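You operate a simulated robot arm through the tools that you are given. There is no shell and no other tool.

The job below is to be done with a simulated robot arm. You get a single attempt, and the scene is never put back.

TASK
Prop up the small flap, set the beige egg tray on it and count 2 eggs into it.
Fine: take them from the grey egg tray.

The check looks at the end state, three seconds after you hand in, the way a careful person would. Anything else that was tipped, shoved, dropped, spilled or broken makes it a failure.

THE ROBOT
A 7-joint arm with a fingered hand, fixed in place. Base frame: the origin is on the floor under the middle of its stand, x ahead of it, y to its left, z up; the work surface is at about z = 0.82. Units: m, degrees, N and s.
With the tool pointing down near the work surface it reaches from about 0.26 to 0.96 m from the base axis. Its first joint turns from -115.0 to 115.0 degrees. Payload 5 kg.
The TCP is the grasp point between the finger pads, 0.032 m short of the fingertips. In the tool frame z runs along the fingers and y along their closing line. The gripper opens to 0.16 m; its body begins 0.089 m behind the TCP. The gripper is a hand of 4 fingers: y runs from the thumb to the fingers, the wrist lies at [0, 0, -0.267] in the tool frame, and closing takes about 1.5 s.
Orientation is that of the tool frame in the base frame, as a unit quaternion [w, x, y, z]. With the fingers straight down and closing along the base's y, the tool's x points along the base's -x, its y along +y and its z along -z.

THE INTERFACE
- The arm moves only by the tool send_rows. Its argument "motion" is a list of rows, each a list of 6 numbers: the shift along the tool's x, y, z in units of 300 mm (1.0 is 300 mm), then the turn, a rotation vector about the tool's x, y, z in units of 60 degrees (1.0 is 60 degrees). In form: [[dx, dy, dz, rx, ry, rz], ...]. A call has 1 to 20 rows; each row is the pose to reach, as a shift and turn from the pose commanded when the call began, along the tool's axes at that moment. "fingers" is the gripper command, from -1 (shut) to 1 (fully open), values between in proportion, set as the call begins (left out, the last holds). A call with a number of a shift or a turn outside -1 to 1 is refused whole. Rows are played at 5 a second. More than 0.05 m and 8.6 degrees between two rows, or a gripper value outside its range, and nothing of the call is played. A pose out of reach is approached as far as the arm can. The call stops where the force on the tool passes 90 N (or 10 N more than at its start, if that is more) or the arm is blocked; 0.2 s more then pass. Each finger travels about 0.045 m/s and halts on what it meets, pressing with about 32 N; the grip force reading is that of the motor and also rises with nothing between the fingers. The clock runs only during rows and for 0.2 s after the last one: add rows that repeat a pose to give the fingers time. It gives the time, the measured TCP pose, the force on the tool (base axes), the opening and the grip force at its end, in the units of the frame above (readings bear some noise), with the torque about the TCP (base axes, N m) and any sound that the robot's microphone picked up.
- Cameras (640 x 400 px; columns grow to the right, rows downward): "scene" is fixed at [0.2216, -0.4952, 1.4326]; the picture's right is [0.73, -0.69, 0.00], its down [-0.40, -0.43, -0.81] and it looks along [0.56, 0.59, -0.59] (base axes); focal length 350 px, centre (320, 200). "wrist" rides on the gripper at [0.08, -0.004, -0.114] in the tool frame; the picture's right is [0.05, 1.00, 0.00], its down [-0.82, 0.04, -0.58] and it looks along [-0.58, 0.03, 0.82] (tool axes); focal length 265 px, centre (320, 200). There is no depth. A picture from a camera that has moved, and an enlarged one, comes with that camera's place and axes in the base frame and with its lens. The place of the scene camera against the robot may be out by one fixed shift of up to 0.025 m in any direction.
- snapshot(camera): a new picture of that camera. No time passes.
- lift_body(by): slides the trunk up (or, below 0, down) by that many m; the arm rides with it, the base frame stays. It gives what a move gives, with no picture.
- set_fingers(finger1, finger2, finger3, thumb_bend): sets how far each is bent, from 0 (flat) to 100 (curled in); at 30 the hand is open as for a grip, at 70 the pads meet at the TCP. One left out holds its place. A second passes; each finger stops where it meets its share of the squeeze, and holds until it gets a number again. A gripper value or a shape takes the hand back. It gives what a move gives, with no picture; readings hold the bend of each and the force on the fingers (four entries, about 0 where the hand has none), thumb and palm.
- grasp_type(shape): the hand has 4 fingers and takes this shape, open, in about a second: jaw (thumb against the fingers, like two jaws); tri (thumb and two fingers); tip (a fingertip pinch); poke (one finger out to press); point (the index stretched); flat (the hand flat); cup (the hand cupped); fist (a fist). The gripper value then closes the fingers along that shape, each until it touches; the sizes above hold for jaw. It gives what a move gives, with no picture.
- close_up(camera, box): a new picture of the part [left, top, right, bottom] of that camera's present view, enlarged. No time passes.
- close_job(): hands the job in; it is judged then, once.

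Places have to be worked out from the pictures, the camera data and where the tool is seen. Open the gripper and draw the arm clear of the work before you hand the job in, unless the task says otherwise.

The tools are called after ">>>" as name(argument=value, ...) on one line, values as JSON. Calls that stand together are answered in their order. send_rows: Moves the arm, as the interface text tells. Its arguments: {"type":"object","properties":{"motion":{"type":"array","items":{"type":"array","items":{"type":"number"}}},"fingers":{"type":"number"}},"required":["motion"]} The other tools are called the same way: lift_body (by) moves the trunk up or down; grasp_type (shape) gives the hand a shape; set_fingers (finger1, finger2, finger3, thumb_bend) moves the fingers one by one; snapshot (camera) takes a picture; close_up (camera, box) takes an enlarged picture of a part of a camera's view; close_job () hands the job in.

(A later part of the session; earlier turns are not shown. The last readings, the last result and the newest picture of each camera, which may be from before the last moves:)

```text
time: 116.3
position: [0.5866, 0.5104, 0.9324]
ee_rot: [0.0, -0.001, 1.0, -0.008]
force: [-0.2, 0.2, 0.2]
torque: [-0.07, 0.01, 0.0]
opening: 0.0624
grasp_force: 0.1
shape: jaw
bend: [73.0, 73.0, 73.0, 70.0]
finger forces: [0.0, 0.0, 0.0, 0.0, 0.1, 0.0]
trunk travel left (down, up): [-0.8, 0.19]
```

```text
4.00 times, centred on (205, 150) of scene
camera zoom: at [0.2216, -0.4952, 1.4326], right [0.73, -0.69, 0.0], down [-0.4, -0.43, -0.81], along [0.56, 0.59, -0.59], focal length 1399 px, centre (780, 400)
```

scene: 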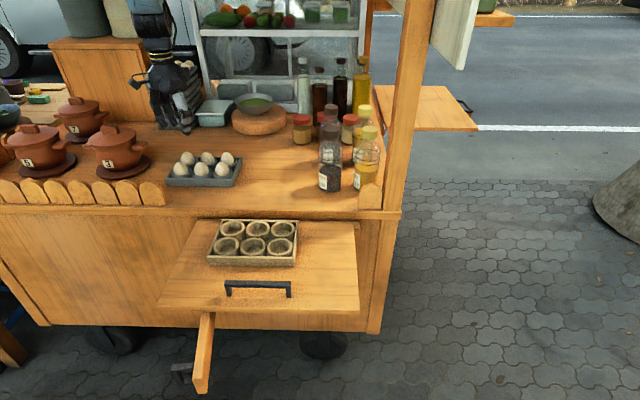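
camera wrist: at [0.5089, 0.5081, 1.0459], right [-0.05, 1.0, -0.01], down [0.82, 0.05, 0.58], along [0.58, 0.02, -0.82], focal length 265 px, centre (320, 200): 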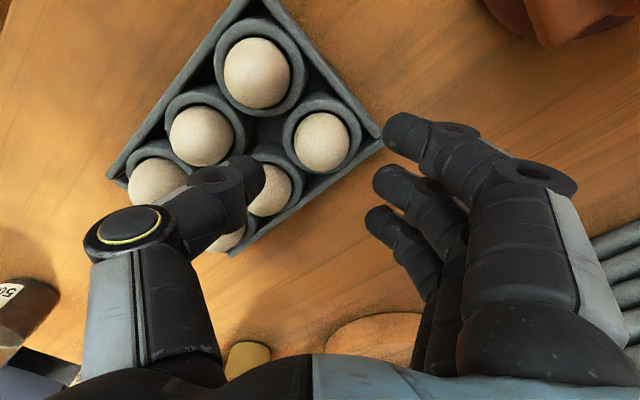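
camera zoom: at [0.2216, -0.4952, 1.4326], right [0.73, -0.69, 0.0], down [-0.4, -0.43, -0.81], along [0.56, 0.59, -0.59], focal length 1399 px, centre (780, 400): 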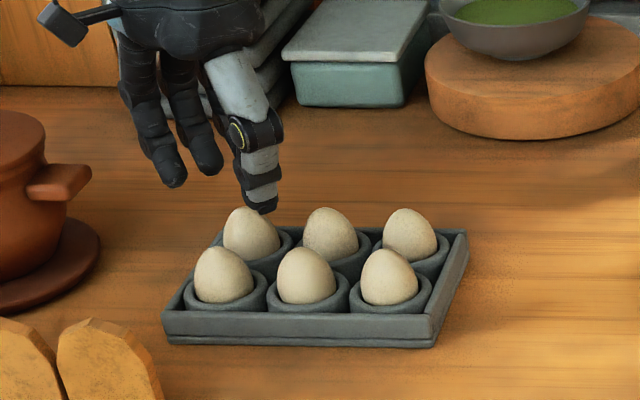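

Aligned within a millimetre or two. I descend so the fingertips sit beside the egg just above the cup rims.

>>> send_rows(motion=[[0.003, 0.002, 0.05, 0, 0, 0], [0.003, 0.002, 0.1, 0, 0, 0], [0.003, 0.002, 0.145, 0, 0, 0]])

>>> snapshot(camera="wrist")

>>> close_up(camera="scene", box=[150, 120, 260, 200])

```text
time: 117.1
position: [0.5857, 0.5102, 0.8896]
ee_rot: [-0.001, 0.0, 1.0, -0.008]
force: [0.0, 0.4, -1.0]
torque: [0.0, 0.03, 0.0]
opening: 0.0626
grasp_force: 0.0
shape: jaw
bend: [73.0, 73.0, 73.0, 70.0]
finger forces: [0.0, 0.0, 0.0, 0.1, 0.1, 0.0]
trunk travel left (down, up): [-0.8, 0.19]
```

```text
taken
camera wrist: at [0.5073, 0.5093, 1.0028], right [-0.05, 1.0, -0.01], down [0.82, 0.05, 0.58], along [0.58, 0.02, -0.82], focal length 265 px, centre (320, 200)
```

wrist: 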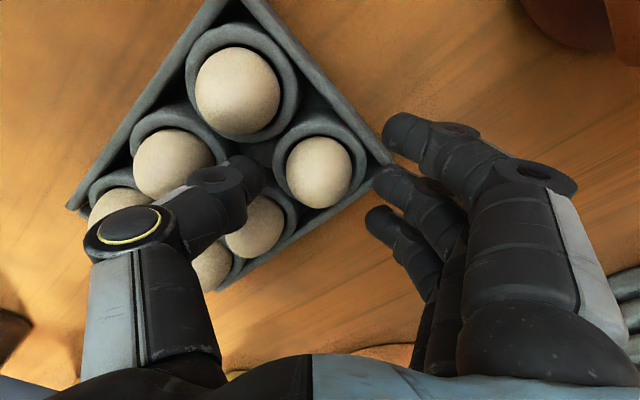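

```text
5.00 times, centred on (205, 160) of scene
camera zoom: at [0.2216, -0.4952, 1.4326], right [0.73, -0.69, 0.0], down [-0.4, -0.43, -0.81], along [0.56, 0.59, -0.59], focal length 1748 px, centre (895, 400)
```

zoom: 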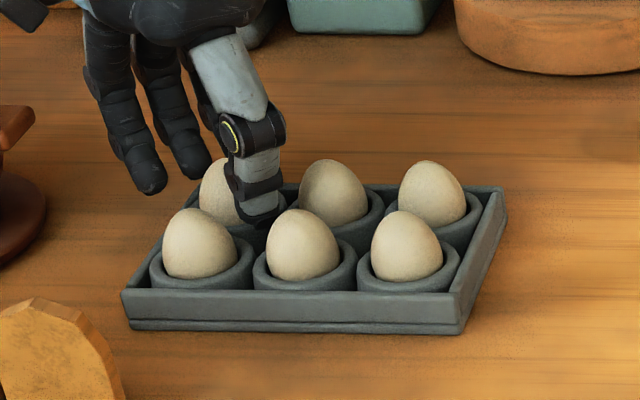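

The thumb tip is in the open spot among the four eggs and the fingers are outside the corner. I lower 5 mm more, checking the force for any rim contact.

>>> send_rows(motion=[[0.003, 0, 0.01, 0, 0, 0], [0.003, 0, 0.018, 0, 0, 0]])

```text
time: 117.7
position: [0.5848, 0.5109, 0.8852]
ee_rot: [0.0, -0.001, 1.0, -0.007]
force: [-0.4, -1.0, 0.4]
torque: [-0.01, -0.01, 0.0]
opening: 0.0625
grasp_force: 0.0
shape: jaw
bend: [73.0, 73.0, 73.0, 70.0]
finger forces: [0.0, 0.0, 0.0, 0.0, 0.0, 0.1]
trunk travel left (down, up): [-0.8, 0.19]
```

No contact. Now I close gently in stages, first to 44 mm.

>>> send_rows(motion=[[0, 0, 0, 0, 0, 0], [0, 0, 0, 0, 0, 0], [0, 0, 0, 0, 0, 0]], fingers=-0.45)

>>> snapshot(camera="wrist")

```text
time: 118.5
position: [0.5854, 0.511, 0.8842]
ee_rot: [-0.001, -0.002, 1.0, -0.007]
force: [0.4, 0.1, -0.2]
torque: [-0.02, -0.05, 0.0]
opening: 0.0441
grasp_force: 0.1
shape: jaw
bend: [73.0, 73.0, 73.0, 70.0]
finger forces: [0.0, 0.1, 0.0, 0.0, 0.1, 0.1]
trunk travel left (down, up): [-0.8, 0.19]
```

```text
taken
camera wrist: at [0.5065, 0.5088, 0.9981], right [-0.05, 1.0, -0.01], down [0.82, 0.05, 0.58], along [0.58, 0.02, -0.82], focal length 265 px, centre (320, 200)
```

wrist: 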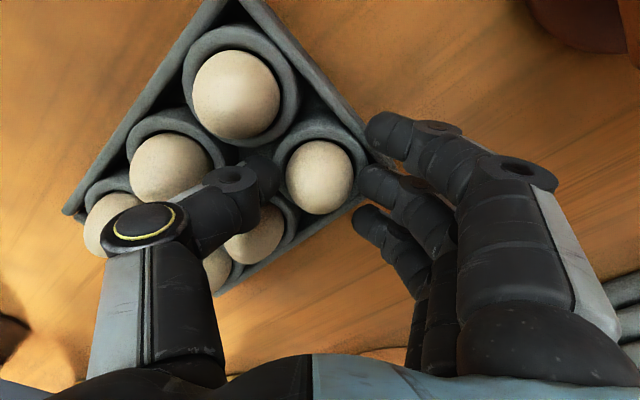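

No contact yet at 44 mm; continue closing to 39 mm.

>>> send_rows(motion=[[0, 0, 0, 0, 0, 0], [0, 0, 0, 0, 0, 0]], fingers=-0.51)

>>> send_rows(motion=[[0, 0, 0, 0, 0, 0], [0, 0, 0, 0, 0, 0]], fingers=-0.55)

>>> snapshot(camera="wrist")

```text
time: 119.1
position: [0.5847, 0.51, 0.8843]
ee_rot: [-0.002, -0.001, 1.0, -0.007]
force: [0.3, 0.2, 0.3]
torque: [0.02, 0.03, 0.02]
opening: 0.0397
grasp_force: 0.1
shape: jaw
bend: [73.0, 73.0, 73.0, 70.0]
finger forces: [0.1, 0.0, 0.0, 0.0, 0.0, 0.0]
trunk travel left (down, up): [-0.8, 0.19]
```

```text
time: 119.7
position: [0.5839, 0.5116, 0.8846]
ee_rot: [0.0, -0.001, 1.0, -0.007]
force: [0.0, -0.9, -0.2]
torque: [0.0, -0.01, 0.01]
opening: 0.0373
grasp_force: 0.0
shape: jaw
bend: [73.0, 73.0, 73.0, 70.0]
finger forces: [0.1, 0.2, 0.0, 0.0, 0.3, 0.1]
trunk travel left (down, up): [-0.8, 0.19]
```

```text
taken
camera wrist: at [0.5066, 0.5088, 0.9981], right [-0.05, 1.0, -0.01], down [0.82, 0.05, 0.58], along [0.58, 0.02, -0.82], focal length 265 px, centre (320, 200)
```

wrist: 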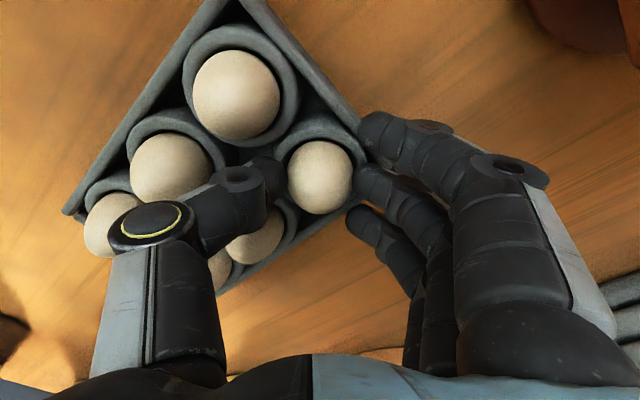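

Light contact begins at 37 mm. I tighten a little and read the forces.

>>> send_rows(motion=[[0, 0, 0, 0, 0, 0], [0, 0, 0, 0, 0, 0], [0, 0, 0, 0, 0, 0]], fingers=-0.6)

```text
time: 120.5
position: [0.5845, 0.5102, 0.8849]
ee_rot: [-0.001, -0.001, 1.0, -0.007]
force: [0.0, 0.1, 0.1]
torque: [-0.02, -0.01, -0.01]
opening: 0.0187
grasp_force: 8.6
shape: jaw
bend: [66.0, 73.0, 69.0, 70.0]
finger forces: [0.0, 3.1, 2.5, 0.1, 6.4, 0.1]
trunk travel left (down, up): [-0.8, 0.19]
```

A gentle three-point hold: middle finger 3 N, third finger 2.5 N, thumb 6.4 N. I lift slowly a few centimetres and look.

>>> send_rows(motion=[[0, 0, -0.015, 0, 0, 0], [0, 0, -0.035, 0, 0, 0], [0, 0, -0.06, 0, 0, 0], [0, 0, -0.09, 0, 0, 0], [0, 0, -0.12, 0, 0, 0]])

>>> snapshot(camera="wrist")

>>> close_up(camera="scene", box=[150, 110, 260, 200])

```text
time: 121.7
position: [0.5852, 0.5102, 0.9201]
ee_rot: [-0.001, -0.001, 1.0, -0.007]
force: [0.0, -0.3, -0.3]
torque: [-0.02, -0.03, 0.0]
opening: 0.0177
grasp_force: 11.9
shape: jaw
bend: [66.0, 73.0, 68.0, 70.0]
finger forces: [0.0, 4.6, 3.6, 0.0, 8.8, 0.0]
trunk travel left (down, up): [-0.8, 0.19]
```

```text
taken
camera wrist: at [0.5066, 0.5089, 1.034], right [-0.05, 1.0, -0.01], down [0.82, 0.05, 0.58], along [0.58, 0.02, -0.82], focal length 265 px, centre (320, 200)
```

wrist: 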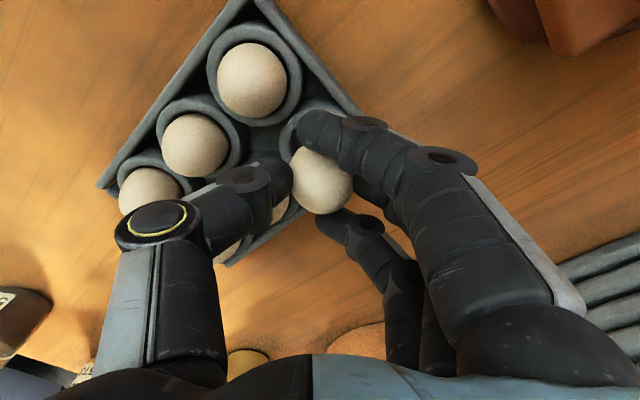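

```text
4.44 times, centred on (205, 155) of scene
camera zoom: at [0.2216, -0.4952, 1.4326], right [0.73, -0.69, 0.0], down [-0.4, -0.43, -0.81], along [0.56, 0.59, -0.59], focal length 1554 px, centre (831, 400)
```

zoom: 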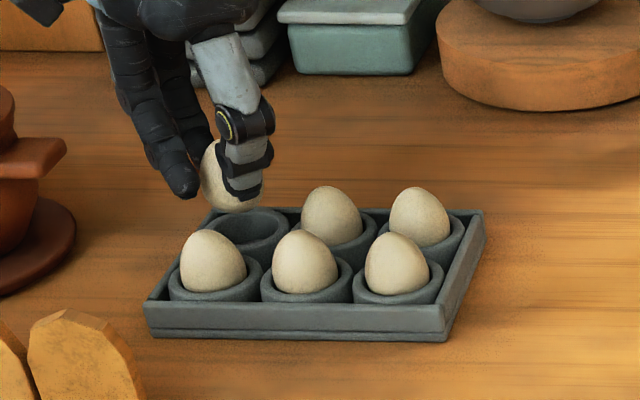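

The egg is held securely and the others are untouched. I raise it further and carry it smoothly toward the flap.

>>> send_rows(motion=[[0, 0, -0.08, 0, 0, 0], [0, 0, -0.17, 0, 0, 0], [0, -0.03, -0.24, 0, 0, 0], [-0.005, -0.09, -0.267, 0, 0, 0], [-0.011, -0.18, -0.267, 0, 0, 0], [-0.016, -0.28, -0.267, 0, 0, 0], [-0.022, -0.38, -0.267, 0, 0, 0], [-0.027, -0.48, -0.267, 0, 0, 0], [-0.033, -0.58, -0.267, 0, 0, 0], [-0.038, -0.68, -0.267, 0, 0, 0], [-0.044, -0.78, -0.267, 0, 0, 0], [-0.049, -0.86, -0.267, 0, 0, 0], [-0.05, -0.9, -0.267, 0, 0, 0]])

>>> snapshot(camera="wrist")

```text
time: 124.5
position: [0.6014, 0.2423, 1.0052]
ee_rot: [0.0, -0.001, 1.0, -0.007]
force: [-0.4, 0.0, -0.4]
torque: [0.02, 0.03, -0.01]
opening: 0.0174
grasp_force: 11.8
shape: jaw
bend: [66.0, 73.0, 68.0, 70.0]
finger forces: [0.1, 4.7, 3.6, 0.0, 8.7, 0.1]
trunk travel left (down, up): [-0.8, 0.19]
```

```text
taken
camera wrist: at [0.5227, 0.2405, 1.1187], right [-0.05, 1.0, -0.01], down [0.82, 0.05, 0.58], along [0.58, 0.02, -0.82], focal length 265 px, centre (320, 200)
```

wrist: 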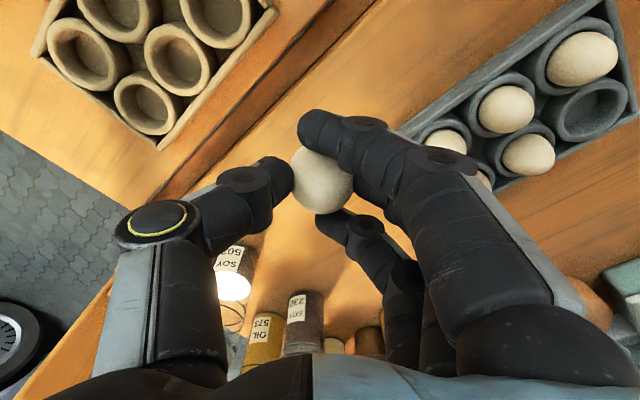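

Egg steady. The target cup (back right of the beige tray) is at base (0.614, 0.056). I move above it.

>>> send_rows(motion=[[-0.004, -0.07, 0, 0, 0, 0], [-0.008, -0.16, 0, 0, 0, 0], [-0.012, -0.26, 0, 0, 0, 0], [-0.016, -0.36, 0, 0, 0, 0], [-0.02, -0.46, 0.02, 0, 0, 0], [-0.023, -0.54, 0.05, 0, 0, 0], [-0.025, -0.6, 0.09, 0, 0, 0], [-0.0257, -0.628, 0.13, 0, 0, 0]])

>>> snapshot(camera="wrist")

>>> close_up(camera="scene", box=[180, 170, 340, 290])

```text
time: 126.3
position: [0.6099, 0.0542, 0.968]
ee_rot: [-0.001, -0.001, 1.0, -0.007]
force: [0.3, 0.0, -0.5]
torque: [0.0, 0.01, -0.02]
opening: 0.0176
grasp_force: 11.4
shape: jaw
bend: [66.0, 73.0, 68.0, 70.0]
finger forces: [0.0, 4.7, 3.8, 0.1, 8.7, 0.0]
trunk travel left (down, up): [-0.8, 0.19]
```

```text
taken
camera wrist: at [0.5306, 0.0519, 1.0814], right [-0.05, 1.0, -0.01], down [0.82, 0.05, 0.58], along [0.58, 0.02, -0.82], focal length 265 px, centre (320, 200)
```

wrist: 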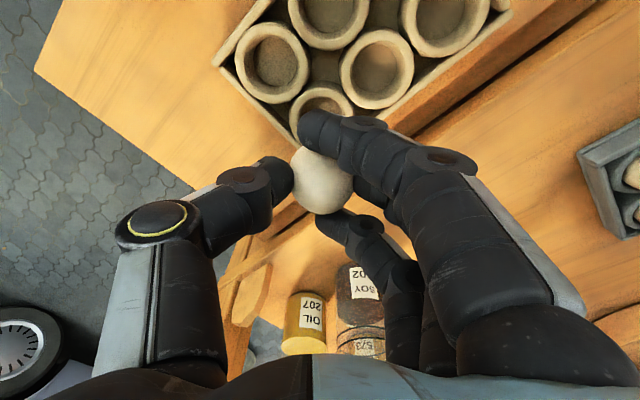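

```text
3.33 times, centred on (260, 230) of scene
camera zoom: at [0.2216, -0.4952, 1.4326], right [0.73, -0.69, 0.0], down [-0.4, -0.43, -0.81], along [0.56, 0.59, -0.59], focal length 1166 px, centre (520, 100)
```

zoom: 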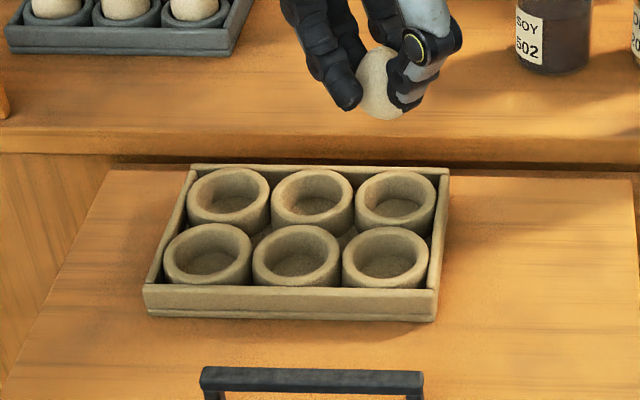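

The egg is within a couple of millimetres of the cup centre. I nudge by 2.5 mm and lower until the egg's bottom is at rim level, then check.

>>> send_rows(motion=[[0, -0.008, 0.07, 0, 0, 0], [0, -0.008, 0.14, 0, 0, 0], [0, -0.008, 0.2, 0, 0, 0], [0, -0.008, 0.25, 0, 0, 0]])

>>> snapshot(camera="wrist")

>>> close_up(camera="scene", box=[220, 190, 320, 265])

```text
time: 127.3
position: [0.6089, 0.0507, 0.8928]
ee_rot: [0.0, -0.002, 1.0, -0.007]
force: [0.7, -0.7, -0.5]
torque: [0.02, 0.01, 0.01]
opening: 0.0177
grasp_force: 12.1
shape: jaw
bend: [66.0, 73.0, 68.0, 70.0]
finger forces: [0.0, 4.6, 3.8, 0.0, 8.6, 0.0]
trunk travel left (down, up): [-0.8, 0.19]
```

```text
taken
camera wrist: at [0.5303, 0.0487, 1.0061], right [-0.05, 1.0, -0.01], down [0.82, 0.05, 0.58], along [0.58, 0.02, -0.82], focal length 265 px, centre (320, 200)
```

wrist: 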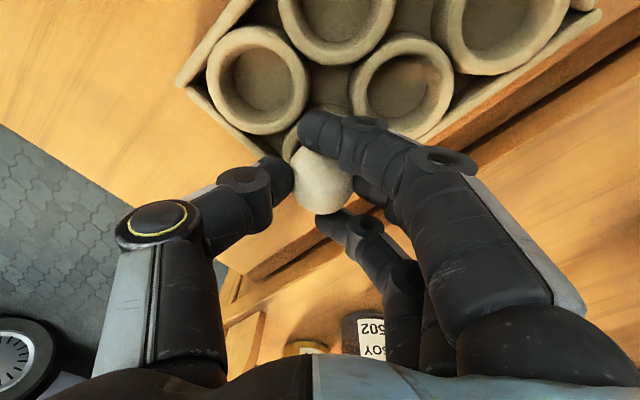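

```text
5.33 times, centred on (270, 228) of scene
camera zoom: at [0.2216, -0.4952, 1.4326], right [0.73, -0.69, 0.0], down [-0.4, -0.43, -0.81], along [0.56, 0.59, -0.59], focal length 1865 px, centre (587, 53)
```

zoom: 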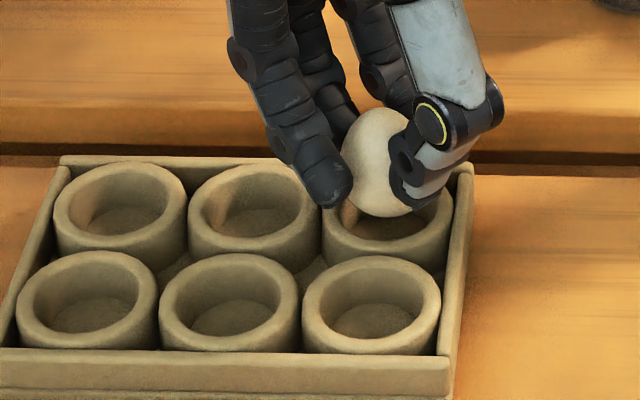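

The egg bottom is entering cup height, very slightly left of centre. I shift 2 mm right and lower it into the cup.

>>> send_rows(motion=[[-0.005, -0.006, 0.01, 0, 0, 0], [-0.005, -0.006, 0.03, 0, 0, 0], [-0.005, -0.006, 0.05, 0, 0, 0], [-0.005, -0.006, 0.066, 0, 0, 0]])

>>> close_up(camera="scene", box=[220, 190, 320, 265])

```text
time: 128.3
position: [0.6091, 0.0485, 0.8735]
ee_rot: [-0.001, -0.001, 1.0, -0.007]
force: [-0.6, 0.3, -0.6]
torque: [0.02, 0.04, 0.02]
opening: 0.0177
grasp_force: 12.4
shape: jaw
bend: [66.0, 73.0, 68.0, 70.0]
finger forces: [0.0, 5.1, 4.1, 0.0, 8.5, 0.1]
trunk travel left (down, up): [-0.8, 0.19]
```

```text
5.33 times, centred on (270, 228) of scene
camera zoom: at [0.2216, -0.4952, 1.4326], right [0.73, -0.69, 0.0], down [-0.4, -0.43, -0.81], along [0.56, 0.59, -0.59], focal length 1865 px, centre (587, 53)
```

zoom: 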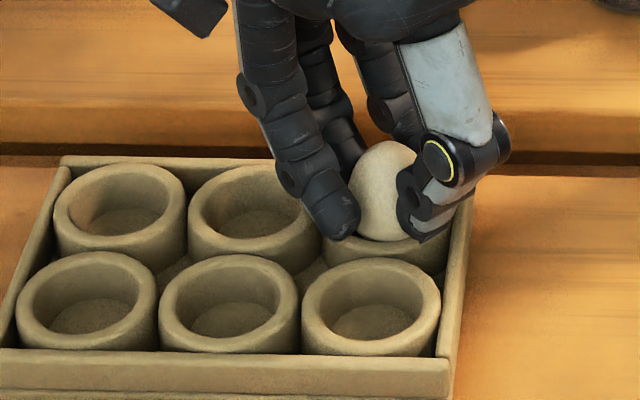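

It is entering the cup. I lower another 4–5 mm and read the force.

>>> send_rows(motion=[[0, 0, 0.007, 0, 0, 0], [0, 0, 0.013, 0, 0, 0]])

```text
time: 128.9
position: [0.6096, 0.0481, 0.8689]
ee_rot: [0.0, 0.0, 1.0, -0.007]
force: [-0.4, 0.1, 1.0]
torque: [0.03, -0.05, 0.03]
opening: 0.0174
grasp_force: 11.6
shape: jaw
bend: [66.0, 73.0, 68.0, 70.0]
finger forces: [0.0, 5.4, 4.1, 0.0, 9.0, 0.0]
trunk travel left (down, up): [-0.8, 0.19]
```

Slight contact. One more millimetre and a half.

>>> send_rows(motion=[[0, 0, 0.005, 0, 0, 0]])

>>> close_up(camera="scene", box=[240, 195, 310, 250])

```text
time: 129.3
position: [0.6097, 0.0479, 0.8682]
ee_rot: [0.0, -0.001, 1.0, -0.007]
force: [-0.5, 0.0, 11.5]
torque: [0.01, -0.08, 0.01]
opening: 0.0175
grasp_force: 12.1
shape: jaw
bend: [66.0, 73.0, 69.0, 71.0]
finger forces: [0.1, 7.4, 4.7, 0.0, 12.6, 0.1]
trunk travel left (down, up): [-0.8, 0.19]
```

```text
7.27 times, centred on (275, 222) of scene
camera zoom: at [0.2216, -0.4952, 1.4326], right [0.73, -0.69, 0.0], down [-0.4, -0.43, -0.81], along [0.56, 0.59, -0.59], focal length 2543 px, centre (647, 36)
```

zoom: 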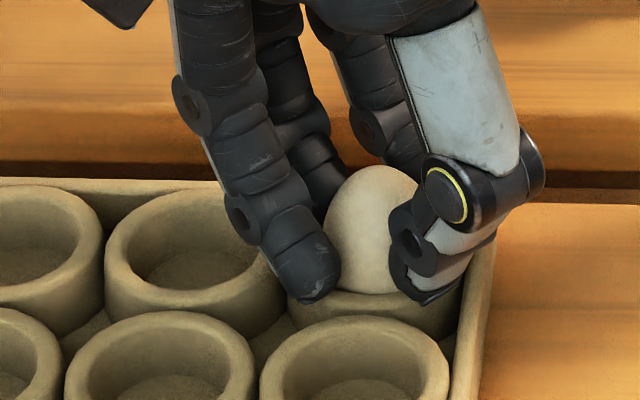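

The egg is seated (11 N contact). I relax slightly and open the fingers to 62 mm, then rise.

>>> send_rows(motion=[[0, 0, -0.003, 0, 0, 0], [0, 0, -0.003, 0, 0, 0], [0, 0, -0.003, 0, 0, 0], [0, 0, -0.003, 0, 0, 0]], fingers=-0.22)

>>> snapshot(camera="wrist")

>>> close_up(camera="scene", box=[220, 190, 320, 265])

```text
time: 130.3
position: [0.6088, 0.0488, 0.8681]
ee_rot: [-0.001, -0.001, 1.0, -0.007]
force: [-0.2, -1.3, 3.0]
torque: [0.07, 0.0, 0.01]
opening: 0.061
grasp_force: 0.1
shape: jaw
bend: [73.0, 74.0, 73.0, 70.0]
finger forces: [0.1, 2.0, 0.0, 0.1, 0.0, 0.1]
trunk travel left (down, up): [-0.8, 0.19]
```

```text
taken
camera wrist: at [0.5309, 0.0468, 0.9821], right [-0.05, 1.0, -0.01], down [0.82, 0.05, 0.58], along [0.58, 0.02, -0.82], focal length 265 px, centre (320, 200)
```

wrist: 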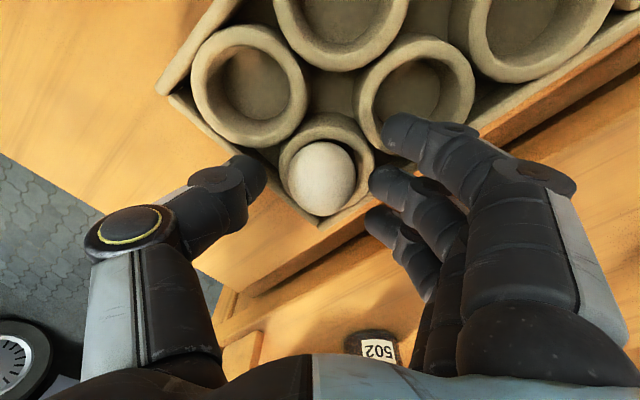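

```text
5.33 times, centred on (270, 228) of scene
camera zoom: at [0.2216, -0.4952, 1.4326], right [0.73, -0.69, 0.0], down [-0.4, -0.43, -0.81], along [0.56, 0.59, -0.59], focal length 1865 px, centre (587, 53)
```

zoom: 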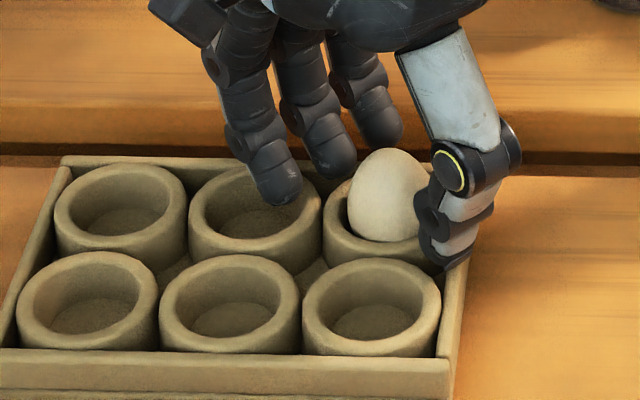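

The egg stands in the cup. I rise slowly straight up.

>>> send_rows(motion=[[0, 0, -0.02, 0, 0, 0], [0, 0, -0.06, 0, 0, 0], [0, 0, -0.12, 0, 0, 0], [0, 0, -0.2, 0, 0, 0], [0, 0, -0.3, 0, 0, 0], [0, 0, -0.42, 0, 0, 0], [0, 0, -0.55, 0, 0, 0]])

>>> snapshot(camera="wrist")

>>> close_up(camera="scene", box=[140, 110, 380, 330])

```text
time: 131.9
position: [0.6086, 0.0515, 1.0361]
ee_rot: [-0.001, -0.001, 1.0, -0.007]
force: [0.5, 0.2, 0.0]
torque: [0.0, -0.03, 0.0]
opening: 0.0616
grasp_force: 0.1
shape: jaw
bend: [73.0, 73.0, 73.0, 70.0]
finger forces: [0.0, 0.1, 0.0, 0.0, 0.1, 0.0]
trunk travel left (down, up): [-0.8, 0.19]
```

```text
taken
camera wrist: at [0.5297, 0.049, 1.1505], right [-0.05, 1.0, -0.01], down [0.82, 0.05, 0.58], along [0.58, 0.02, -0.82], focal length 265 px, centre (320, 200)
```

wrist: 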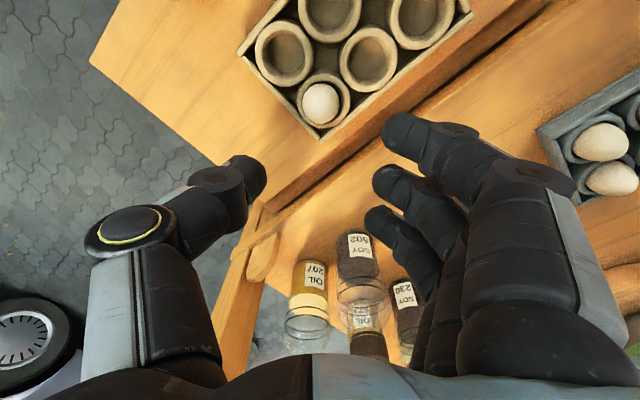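

```text
1.82 times, centred on (260, 220) of scene
camera zoom: at [0.2216, -0.4952, 1.4326], right [0.73, -0.69, 0.0], down [-0.4, -0.43, -0.81], along [0.56, 0.59, -0.59], focal length 636 px, centre (429, 164)
```

zoom: 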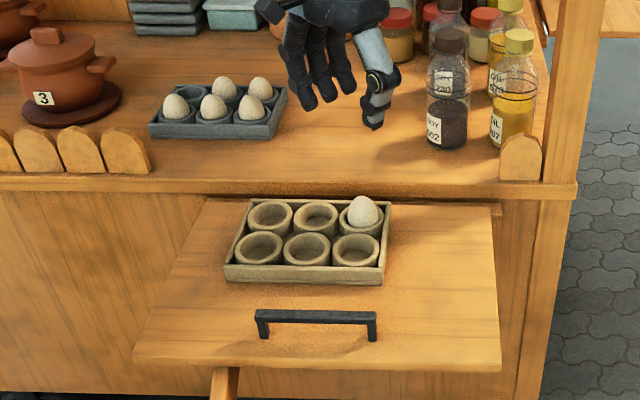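

One egg is in. I go back for the second: the back-middle egg, whose left neighbour's place is now free for the fingers.

>>> send_rows(motion=[[-0.005, 0.12, 0, 0, 0, 0], [-0.01, 0.25, 0, 0, 0, 0], [-0.016, 0.38, 0, 0, 0, 0], [-0.022, 0.51, 0, 0, 0, 0], [-0.028, 0.64, 0, 0, 0, 0], [-0.034, 0.77, 0, 0, 0, 0], [-0.04, 0.9, 0, 0, 0, 0]])

>>> send_rows(motion=[[-0.008, 0.12, 0.02, 0, 0, 0], [-0.017, 0.24, 0.05, 0, 0, 0], [-0.026, 0.36, 0.09, 0, 0, 0], [-0.034, 0.48, 0.13, 0, 0, 0]])

>>> snapshot(camera="wrist")

```text
time: 133.5
position: [0.6219, 0.3238, 1.0315]
ee_rot: [-0.001, -0.001, 1.0, -0.008]
force: [0.0, 0.4, 0.2]
torque: [0.0, -0.02, -0.01]
opening: 0.0616
grasp_force: 0.1
shape: jaw
bend: [73.0, 73.0, 73.0, 70.0]
finger forces: [0.1, 0.0, 0.0, 0.0, 0.0, 0.0]
trunk travel left (down, up): [-0.8, 0.19]
```

```text
time: 134.5
position: [0.6313, 0.4671, 0.9877]
ee_rot: [-0.001, -0.001, 1.0, -0.008]
force: [0.7, -0.1, -0.2]
torque: [-0.01, 0.02, 0.02]
opening: 0.0622
grasp_force: 0.1
shape: jaw
bend: [73.0, 73.0, 73.0, 70.0]
finger forces: [0.0, 0.0, 0.0, 0.0, 0.0, 0.1]
trunk travel left (down, up): [-0.8, 0.19]
```

```text
taken
camera wrist: at [0.5537, 0.4645, 1.1023], right [-0.05, 1.0, -0.02], down [0.82, 0.05, 0.58], along [0.58, 0.02, -0.82], focal length 265 px, centre (320, 200)
```

wrist: 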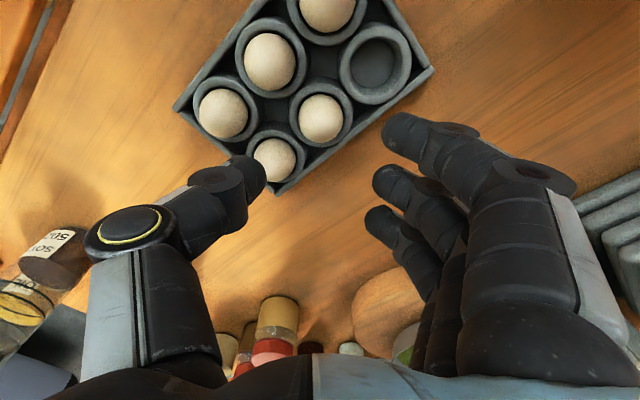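

The back-middle egg is directly below (base 0.630, 0.466). I lower in two stages as before.

>>> send_rows(motion=[[0.004, -0.002, 0.07, 0, 0, 0], [0.004, -0.002, 0.14, 0, 0, 0], [0.004, -0.002, 0.19, 0, 0, 0]])

>>> snapshot(camera="wrist")

>>> close_up(camera="scene", box=[150, 110, 260, 200])

```text
time: 135.3
position: [0.631, 0.4635, 0.9323]
ee_rot: [-0.001, -0.001, 1.0, -0.007]
force: [-0.2, 1.1, 0.6]
torque: [-0.02, 0.01, -0.01]
opening: 0.0617
grasp_force: 0.0
shape: jaw
bend: [73.0, 73.0, 73.0, 70.0]
finger forces: [0.0, 0.0, 0.0, 0.1, 0.0, 0.0]
trunk travel left (down, up): [-0.8, 0.19]
```

```text
taken
camera wrist: at [0.553, 0.462, 1.046], right [-0.05, 1.0, -0.01], down [0.82, 0.05, 0.58], along [0.58, 0.02, -0.82], focal length 265 px, centre (320, 200)
```

wrist: 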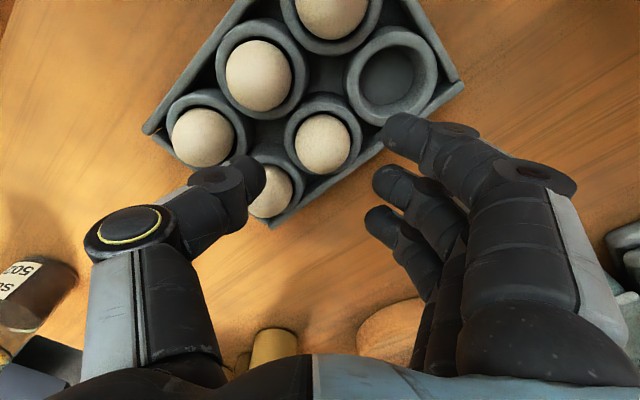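

```text
4.44 times, centred on (205, 155) of scene
camera zoom: at [0.2216, -0.4952, 1.4326], right [0.73, -0.69, 0.0], down [-0.4, -0.43, -0.81], along [0.56, 0.59, -0.59], focal length 1554 px, centre (831, 400)
```

zoom: 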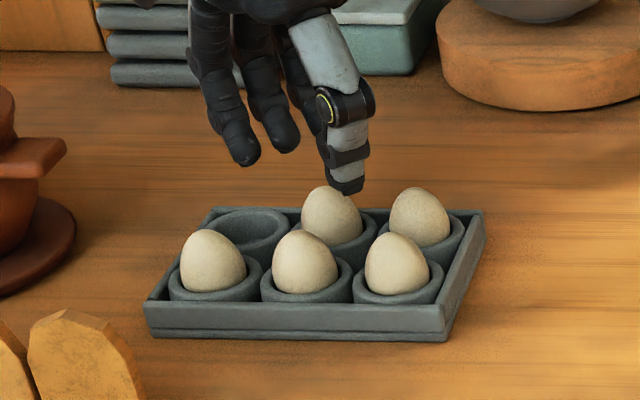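

Good alignment (1.7 mm correction). I descend beside the egg.

>>> send_rows(motion=[[0, 0.006, 0.05, 0, 0, 0], [0, 0.006, 0.105, 0, 0, 0], [0, 0.006, 0.158, 0, 0, 0]])

>>> snapshot(camera="wrist")

>>> close_up(camera="scene", box=[150, 110, 260, 200])

```text
time: 136.1
position: [0.6314, 0.4648, 0.8863]
ee_rot: [0.0, -0.001, 1.0, -0.007]
force: [-0.7, 0.2, -0.3]
torque: [-0.04, 0.0, -0.01]
opening: 0.0619
grasp_force: 0.1
shape: jaw
bend: [73.0, 73.0, 73.0, 70.0]
finger forces: [0.0, 0.1, 0.0, 0.0, 0.0, 0.0]
trunk travel left (down, up): [-0.8, 0.19]
```

```text
taken
camera wrist: at [0.5527, 0.4622, 0.9983], right [-0.05, 1.0, -0.01], down [0.82, 0.05, 0.58], along [0.58, 0.02, -0.82], focal length 265 px, centre (320, 200)
```

wrist: 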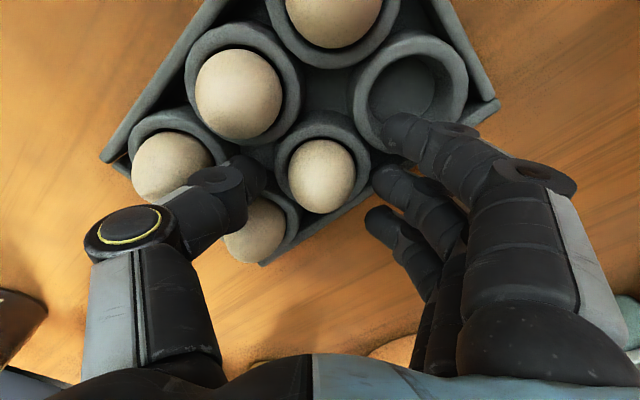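

```text
4.44 times, centred on (205, 155) of scene
camera zoom: at [0.2216, -0.4952, 1.4326], right [0.73, -0.69, 0.0], down [-0.4, -0.43, -0.81], along [0.56, 0.59, -0.59], focal length 1554 px, centre (831, 400)
```

zoom: 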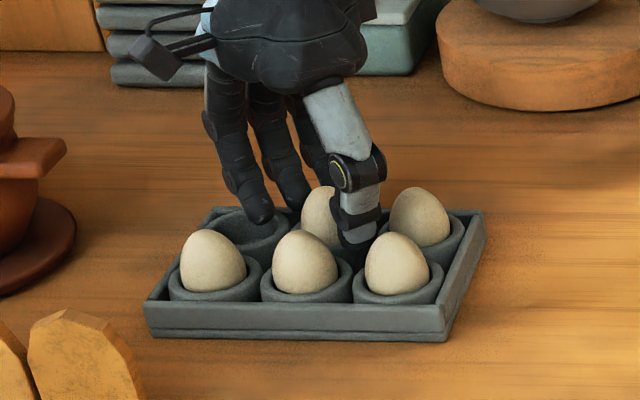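

Thumb and fingers straddle the egg without touching others. I close gently in the same stages.

>>> send_rows(motion=[[0, 0, 0.004, 0, 0, 0], [0, 0, 0.004, 0, 0, 0], [0, 0, 0.004, 0, 0, 0]], fingers=-0.52)

>>> send_rows(motion=[[0, 0, 0, 0, 0, 0], [0, 0, 0, 0, 0, 0], [0, 0, 0, 0, 0, 0]], fingers=-0.6)

>>> snapshot(camera="wrist")

```text
time: 136.9
position: [0.6307, 0.4639, 0.8831]
ee_rot: [-0.001, -0.001, 1.0, -0.007]
force: [0.2, 4.1, 7.5]
torque: [0.42, 0.05, -0.03]
opening: 0.0398
grasp_force: 0.0
shape: jaw
bend: [73.0, 73.0, 73.0, 70.0]
finger forces: [1.9, 7.0, 0.0, 0.0, 0.0, 0.0]
trunk travel left (down, up): [-0.8, 0.19]
```

```text
time: 137.7
position: [0.6311, 0.4637, 0.8843]
ee_rot: [-0.001, -0.001, 1.0, -0.007]
force: [-0.4, 2.8, 6.0]
torque: [0.27, 0.05, -0.05]
opening: 0.0279
grasp_force: 11.9
shape: jaw
bend: [73.0, 74.0, 71.0, 70.0]
finger forces: [4.6, 8.9, 2.7, 0.1, 9.0, 0.0]
trunk travel left (down, up): [-0.8, 0.19]
```

```text
taken
camera wrist: at [0.5519, 0.4618, 0.9968], right [-0.05, 1.0, -0.01], down [0.82, 0.05, 0.58], along [0.58, 0.02, -0.82], focal length 265 px, centre (320, 200)
```

wrist: 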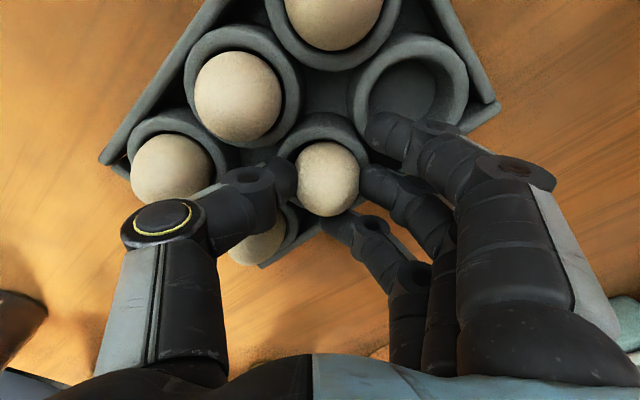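

Two fingers are also resting lightly on the empty cup's rim. I raise just 4 mm so only the egg is held, and re-read.

>>> send_rows(motion=[[0, 0, -0.006, 0, 0, 0], [0, 0, -0.013, 0, 0, 0], [0, 0, -0.013, 0, 0, 0]])

>>> close_up(camera="scene", box=[150, 110, 260, 200])

```text
time: 138.5
position: [0.6306, 0.4633, 0.8859]
ee_rot: [-0.001, -0.001, 1.0, -0.008]
force: [0.9, 0.0, -1.8]
torque: [0.02, -0.03, 0.03]
opening: 0.0261
grasp_force: 11.4
shape: jaw
bend: [74.0, 73.0, 71.0, 70.0]
finger forces: [0.0, 4.6, 3.0, 0.0, 7.6, 0.1]
trunk travel left (down, up): [-0.8, 0.19]
```

```text
4.44 times, centred on (205, 155) of scene
camera zoom: at [0.2216, -0.4952, 1.4326], right [0.73, -0.69, 0.0], down [-0.4, -0.43, -0.81], along [0.56, 0.59, -0.59], focal length 1554 px, centre (831, 400)
```

zoom: 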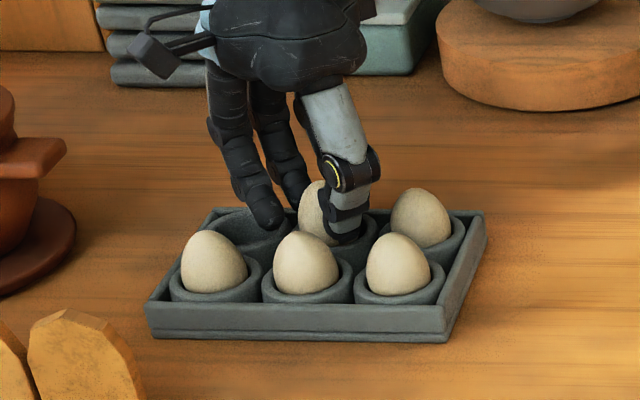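

Now only the egg is held (4.6 / 3.0 / 7.6 N), tray unmoved. I lift it out.

>>> send_rows(motion=[[0, 0, -0.015, 0, 0, 0], [0, 0, -0.035, 0, 0, 0], [0, 0, -0.06, 0, 0, 0], [0, 0, -0.1, 0, 0, 0], [0, 0, -0.15, 0, 0, 0], [0, 0, -0.22, 0, 0, 0], [0, 0, -0.3, 0, 0, 0], [0, 0, -0.37, 0, 0, 0]])

>>> snapshot(camera="wrist")

>>> snapshot(camera="scene")

```text
time: 140.3
position: [0.629, 0.4644, 0.9972]
ee_rot: [-0.001, -0.001, 1.0, -0.007]
force: [-0.1, -0.1, -0.7]
torque: [0.0, -0.03, 0.01]
opening: 0.0261
grasp_force: 12.3
shape: jaw
bend: [74.0, 73.0, 71.0, 70.0]
finger forces: [0.1, 4.5, 3.0, 0.1, 7.6, 0.0]
trunk travel left (down, up): [-0.8, 0.19]
```

```text
taken
camera wrist: at [0.5508, 0.4628, 1.1115], right [-0.05, 1.0, -0.01], down [0.82, 0.05, 0.58], along [0.58, 0.02, -0.82], focal length 265 px, centre (320, 200)
```

wrist: 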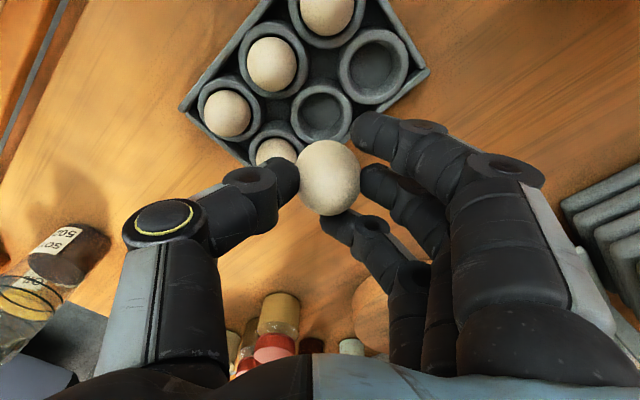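

```text
taken
```

scene: 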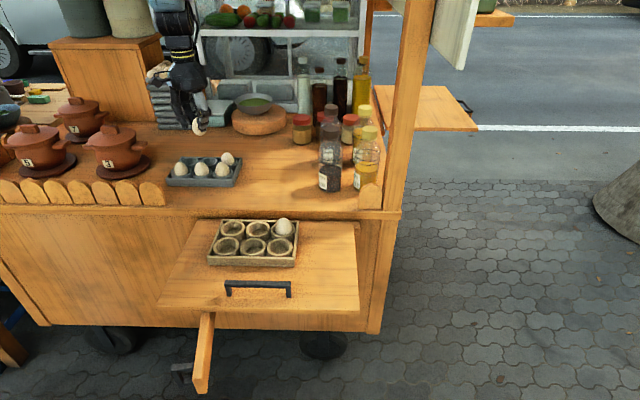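

Second egg held, and the tray behind is undisturbed. I carry it to the back-left cup of the beige tray (base ≈ 0.524, 0.144), slowing on arrival.

>>> send_rows(motion=[[0.02, -0.06, 0, 0, 0, 0], [0.05, -0.15, 0, 0, 0, 0], [0.083, -0.25, 0, 0, 0, 0], [0.117, -0.35, 0, 0, 0, 0], [0.15, -0.45, 0, 0, 0, 0], [0.183, -0.55, 0, 0, 0, 0], [0.2, -0.6, 0, 0, 0, 0]])

>>> send_rows(motion=[[0.02, -0.06, 0, 0, 0, 0], [0.048, -0.15, 0, 0, 0, 0], [0.08, -0.25, 0, 0, 0, 0], [0.113, -0.35, 0.02, 0, 0, 0], [0.142, -0.44, 0.06, 0, 0, 0], [0.158, -0.489, 0.11, 0, 0, 0]])

>>> snapshot(camera="wrist")

>>> close_up(camera="scene", box=[180, 170, 340, 290])

```text
time: 141.9
position: [0.5687, 0.2858, 1.0014]
ee_rot: [-0.001, -0.001, 1.0, -0.007]
force: [0.3, -0.4, -0.9]
torque: [0.03, 0.03, -0.02]
opening: 0.0261
grasp_force: 11.7
shape: jaw
bend: [74.0, 73.0, 71.0, 70.0]
finger forces: [0.1, 4.5, 3.0, 0.0, 7.4, 0.0]
trunk travel left (down, up): [-0.8, 0.19]
```

```text
time: 143.3
position: [0.5248, 0.1378, 0.9682]
ee_rot: [-0.001, -0.001, 1.0, -0.007]
force: [-0.4, 0.2, -0.7]
torque: [-0.06, 0.02, 0.02]
opening: 0.0257
grasp_force: 12.0
shape: jaw
bend: [74.0, 73.0, 71.0, 70.0]
finger forces: [0.0, 4.6, 3.0, 0.0, 7.6, 0.1]
trunk travel left (down, up): [-0.8, 0.19]
```

```text
taken
camera wrist: at [0.4456, 0.1353, 1.0821], right [-0.05, 1.0, -0.01], down [0.82, 0.05, 0.58], along [0.58, 0.02, -0.82], focal length 265 px, centre (320, 200)
```

wrist: 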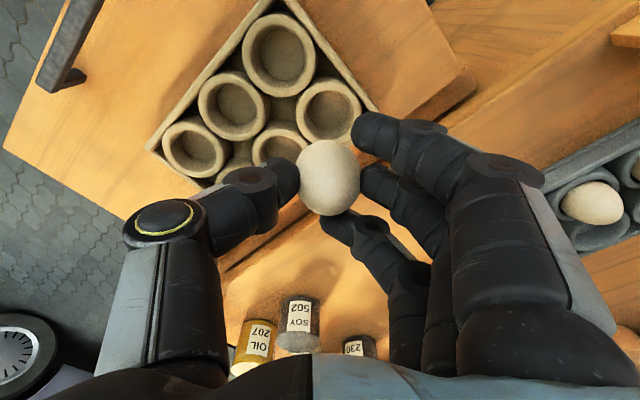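

```text
3.33 times, centred on (260, 230) of scene
camera zoom: at [0.2216, -0.4952, 1.4326], right [0.73, -0.69, 0.0], down [-0.4, -0.43, -0.81], along [0.56, 0.59, -0.59], focal length 1166 px, centre (520, 100)
```

zoom: 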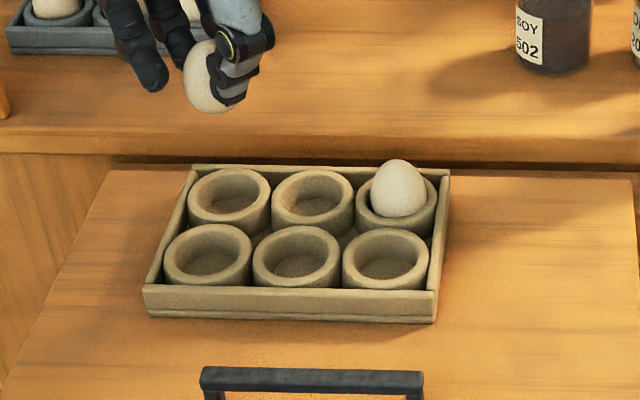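

The egg is nearly over the back-left cup; comparing egg and cup in the picture, it should go about 5 mm toward the robot. I correct and lower until the egg bottom is at rim level.

>>> send_rows(motion=[[0.008, 0, 0.06, 0, 0, 0], [0.0167, 0, 0.13, 0, 0, 0], [0.0167, 0, 0.19, 0, 0, 0], [0.0167, 0, 0.24, 0, 0, 0]])

>>> snapshot(camera="wrist")

>>> close_up(camera="scene", box=[195, 190, 295, 265])

```text
time: 144.3
position: [0.5191, 0.1373, 0.897]
ee_rot: [0.0, -0.001, 1.0, -0.006]
force: [-0.2, 0.1, -0.8]
torque: [0.0, 0.01, -0.02]
opening: 0.0261
grasp_force: 12.1
shape: jaw
bend: [74.0, 73.0, 71.0, 70.0]
finger forces: [0.1, 4.6, 3.1, 0.0, 7.4, 0.0]
trunk travel left (down, up): [-0.8, 0.19]
```

```text
taken
camera wrist: at [0.4405, 0.1347, 1.0108], right [-0.05, 1.0, -0.01], down [0.82, 0.05, 0.58], along [0.58, 0.02, -0.82], focal length 265 px, centre (320, 200)
```

wrist: 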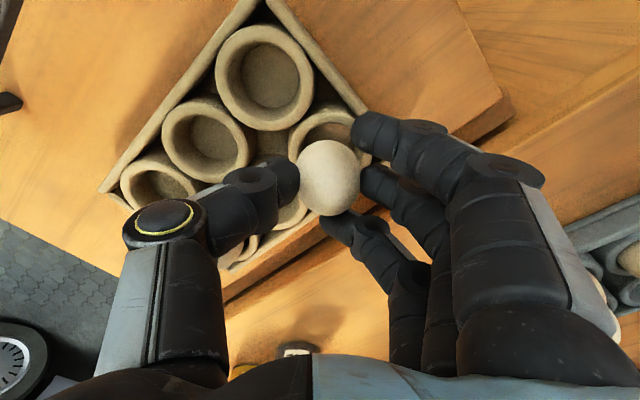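

```text
5.33 times, centred on (245, 228) of scene
camera zoom: at [0.2216, -0.4952, 1.4326], right [0.73, -0.69, 0.0], down [-0.4, -0.43, -0.81], along [0.56, 0.59, -0.59], focal length 1865 px, centre (720, 53)
```

zoom: 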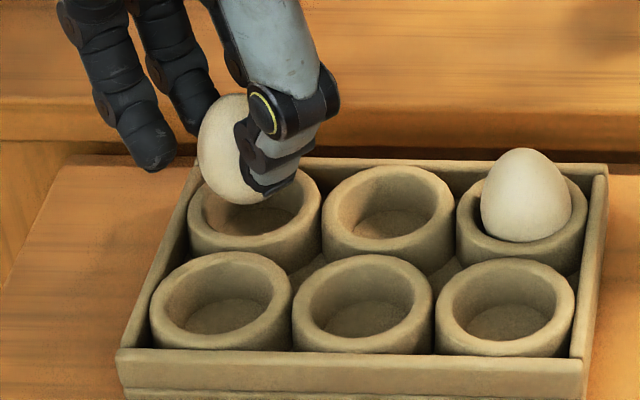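

Before lowering I check the relation of egg and cup more closely from both cameras.

>>> close_up(camera="wrist", box=[200, 60, 440, 240])

>>> close_up(camera="scene", box=[215, 195, 275, 240])

```text
2.22 times, centred on (320, 150) of wrist
camera zoom: at [0.4405, 0.1347, 1.0108], right [-0.05, 1.0, -0.01], down [0.82, 0.05, 0.58], along [0.58, 0.02, -0.82], focal length 590 px, centre (320, 311)
```

zoom: 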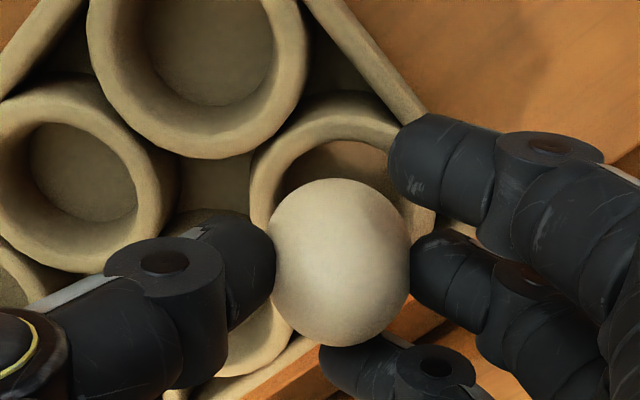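

```text
8.89 times, centred on (245, 218) of scene
camera zoom: at [0.2216, -0.4952, 1.4326], right [0.73, -0.69, 0.0], down [-0.4, -0.43, -0.81], along [0.56, 0.59, -0.59], focal length 3108 px, centre (987, 44)
```

zoom: 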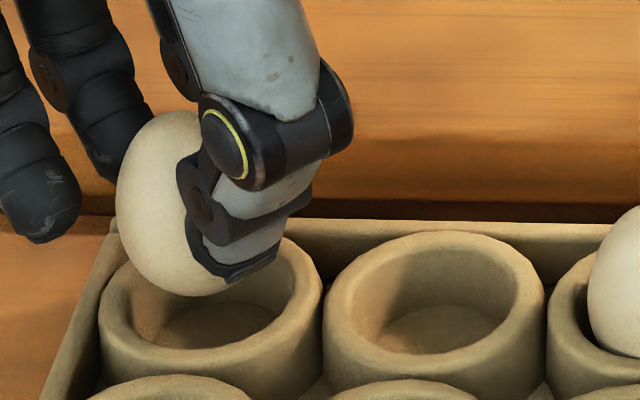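

Allowing for the same viewing bias I found on the first egg, this one is centred within about 2 mm. I lower it into the cup in small steps.

>>> send_rows(motion=[[0.002, 0, 0.02, 0, 0, 0], [0.002, 0, 0.04, 0, 0, 0], [0.002, 0, 0.06, 0, 0, 0], [0.002, 0, 0.076, 0, 0, 0]])

>>> close_up(camera="scene", box=[215, 195, 275, 240])

```text
time: 145.3
position: [0.5179, 0.1359, 0.8736]
ee_rot: [-0.001, -0.001, 1.0, -0.007]
force: [0.6, -0.6, -1.2]
torque: [0.01, -0.02, 0.0]
opening: 0.0261
grasp_force: 12.4
shape: jaw
bend: [74.0, 73.0, 71.0, 71.0]
finger forces: [0.0, 4.6, 3.2, 0.0, 7.5, 0.0]
trunk travel left (down, up): [-0.8, 0.19]
```

```text
8.89 times, centred on (245, 218) of scene
camera zoom: at [0.2216, -0.4952, 1.4326], right [0.73, -0.69, 0.0], down [-0.4, -0.43, -0.81], along [0.56, 0.59, -0.59], focal length 3108 px, centre (987, 44)
```

zoom: 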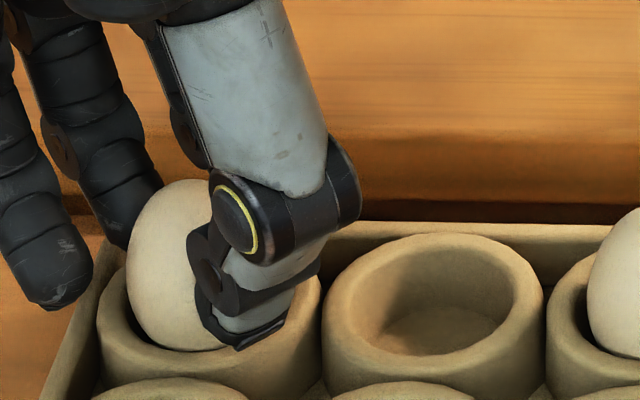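

It is going in. I continue down a few more millimetres with force checks.

>>> send_rows(motion=[[0, 0, 0.007, 0, 0, 0], [0, 0, 0.013, 0, 0, 0]])

>>> send_rows(motion=[[0, 0, 0.004, 0, 0, 0]])

```text
time: 145.9
position: [0.5177, 0.1348, 0.8707]
ee_rot: [0.0, 0.0, 1.0, -0.007]
force: [-0.4, -0.1, -0.2]
torque: [-0.01, -0.03, 0.0]
opening: 0.026
grasp_force: 12.2
shape: jaw
bend: [74.0, 73.0, 71.0, 71.0]
finger forces: [0.1, 4.7, 3.0, 0.1, 7.6, 0.0]
trunk travel left (down, up): [-0.8, 0.19]
```

```text
time: 146.3
position: [0.5182, 0.1369, 0.8699]
ee_rot: [-0.001, -0.001, 1.0, -0.007]
force: [-0.5, 0.5, -0.7]
torque: [-0.01, -0.01, -0.01]
opening: 0.026
grasp_force: 12.4
shape: jaw
bend: [74.0, 73.0, 71.0, 71.0]
finger forces: [0.0, 4.7, 3.1, 0.0, 7.5, 0.1]
trunk travel left (down, up): [-0.8, 0.19]
```

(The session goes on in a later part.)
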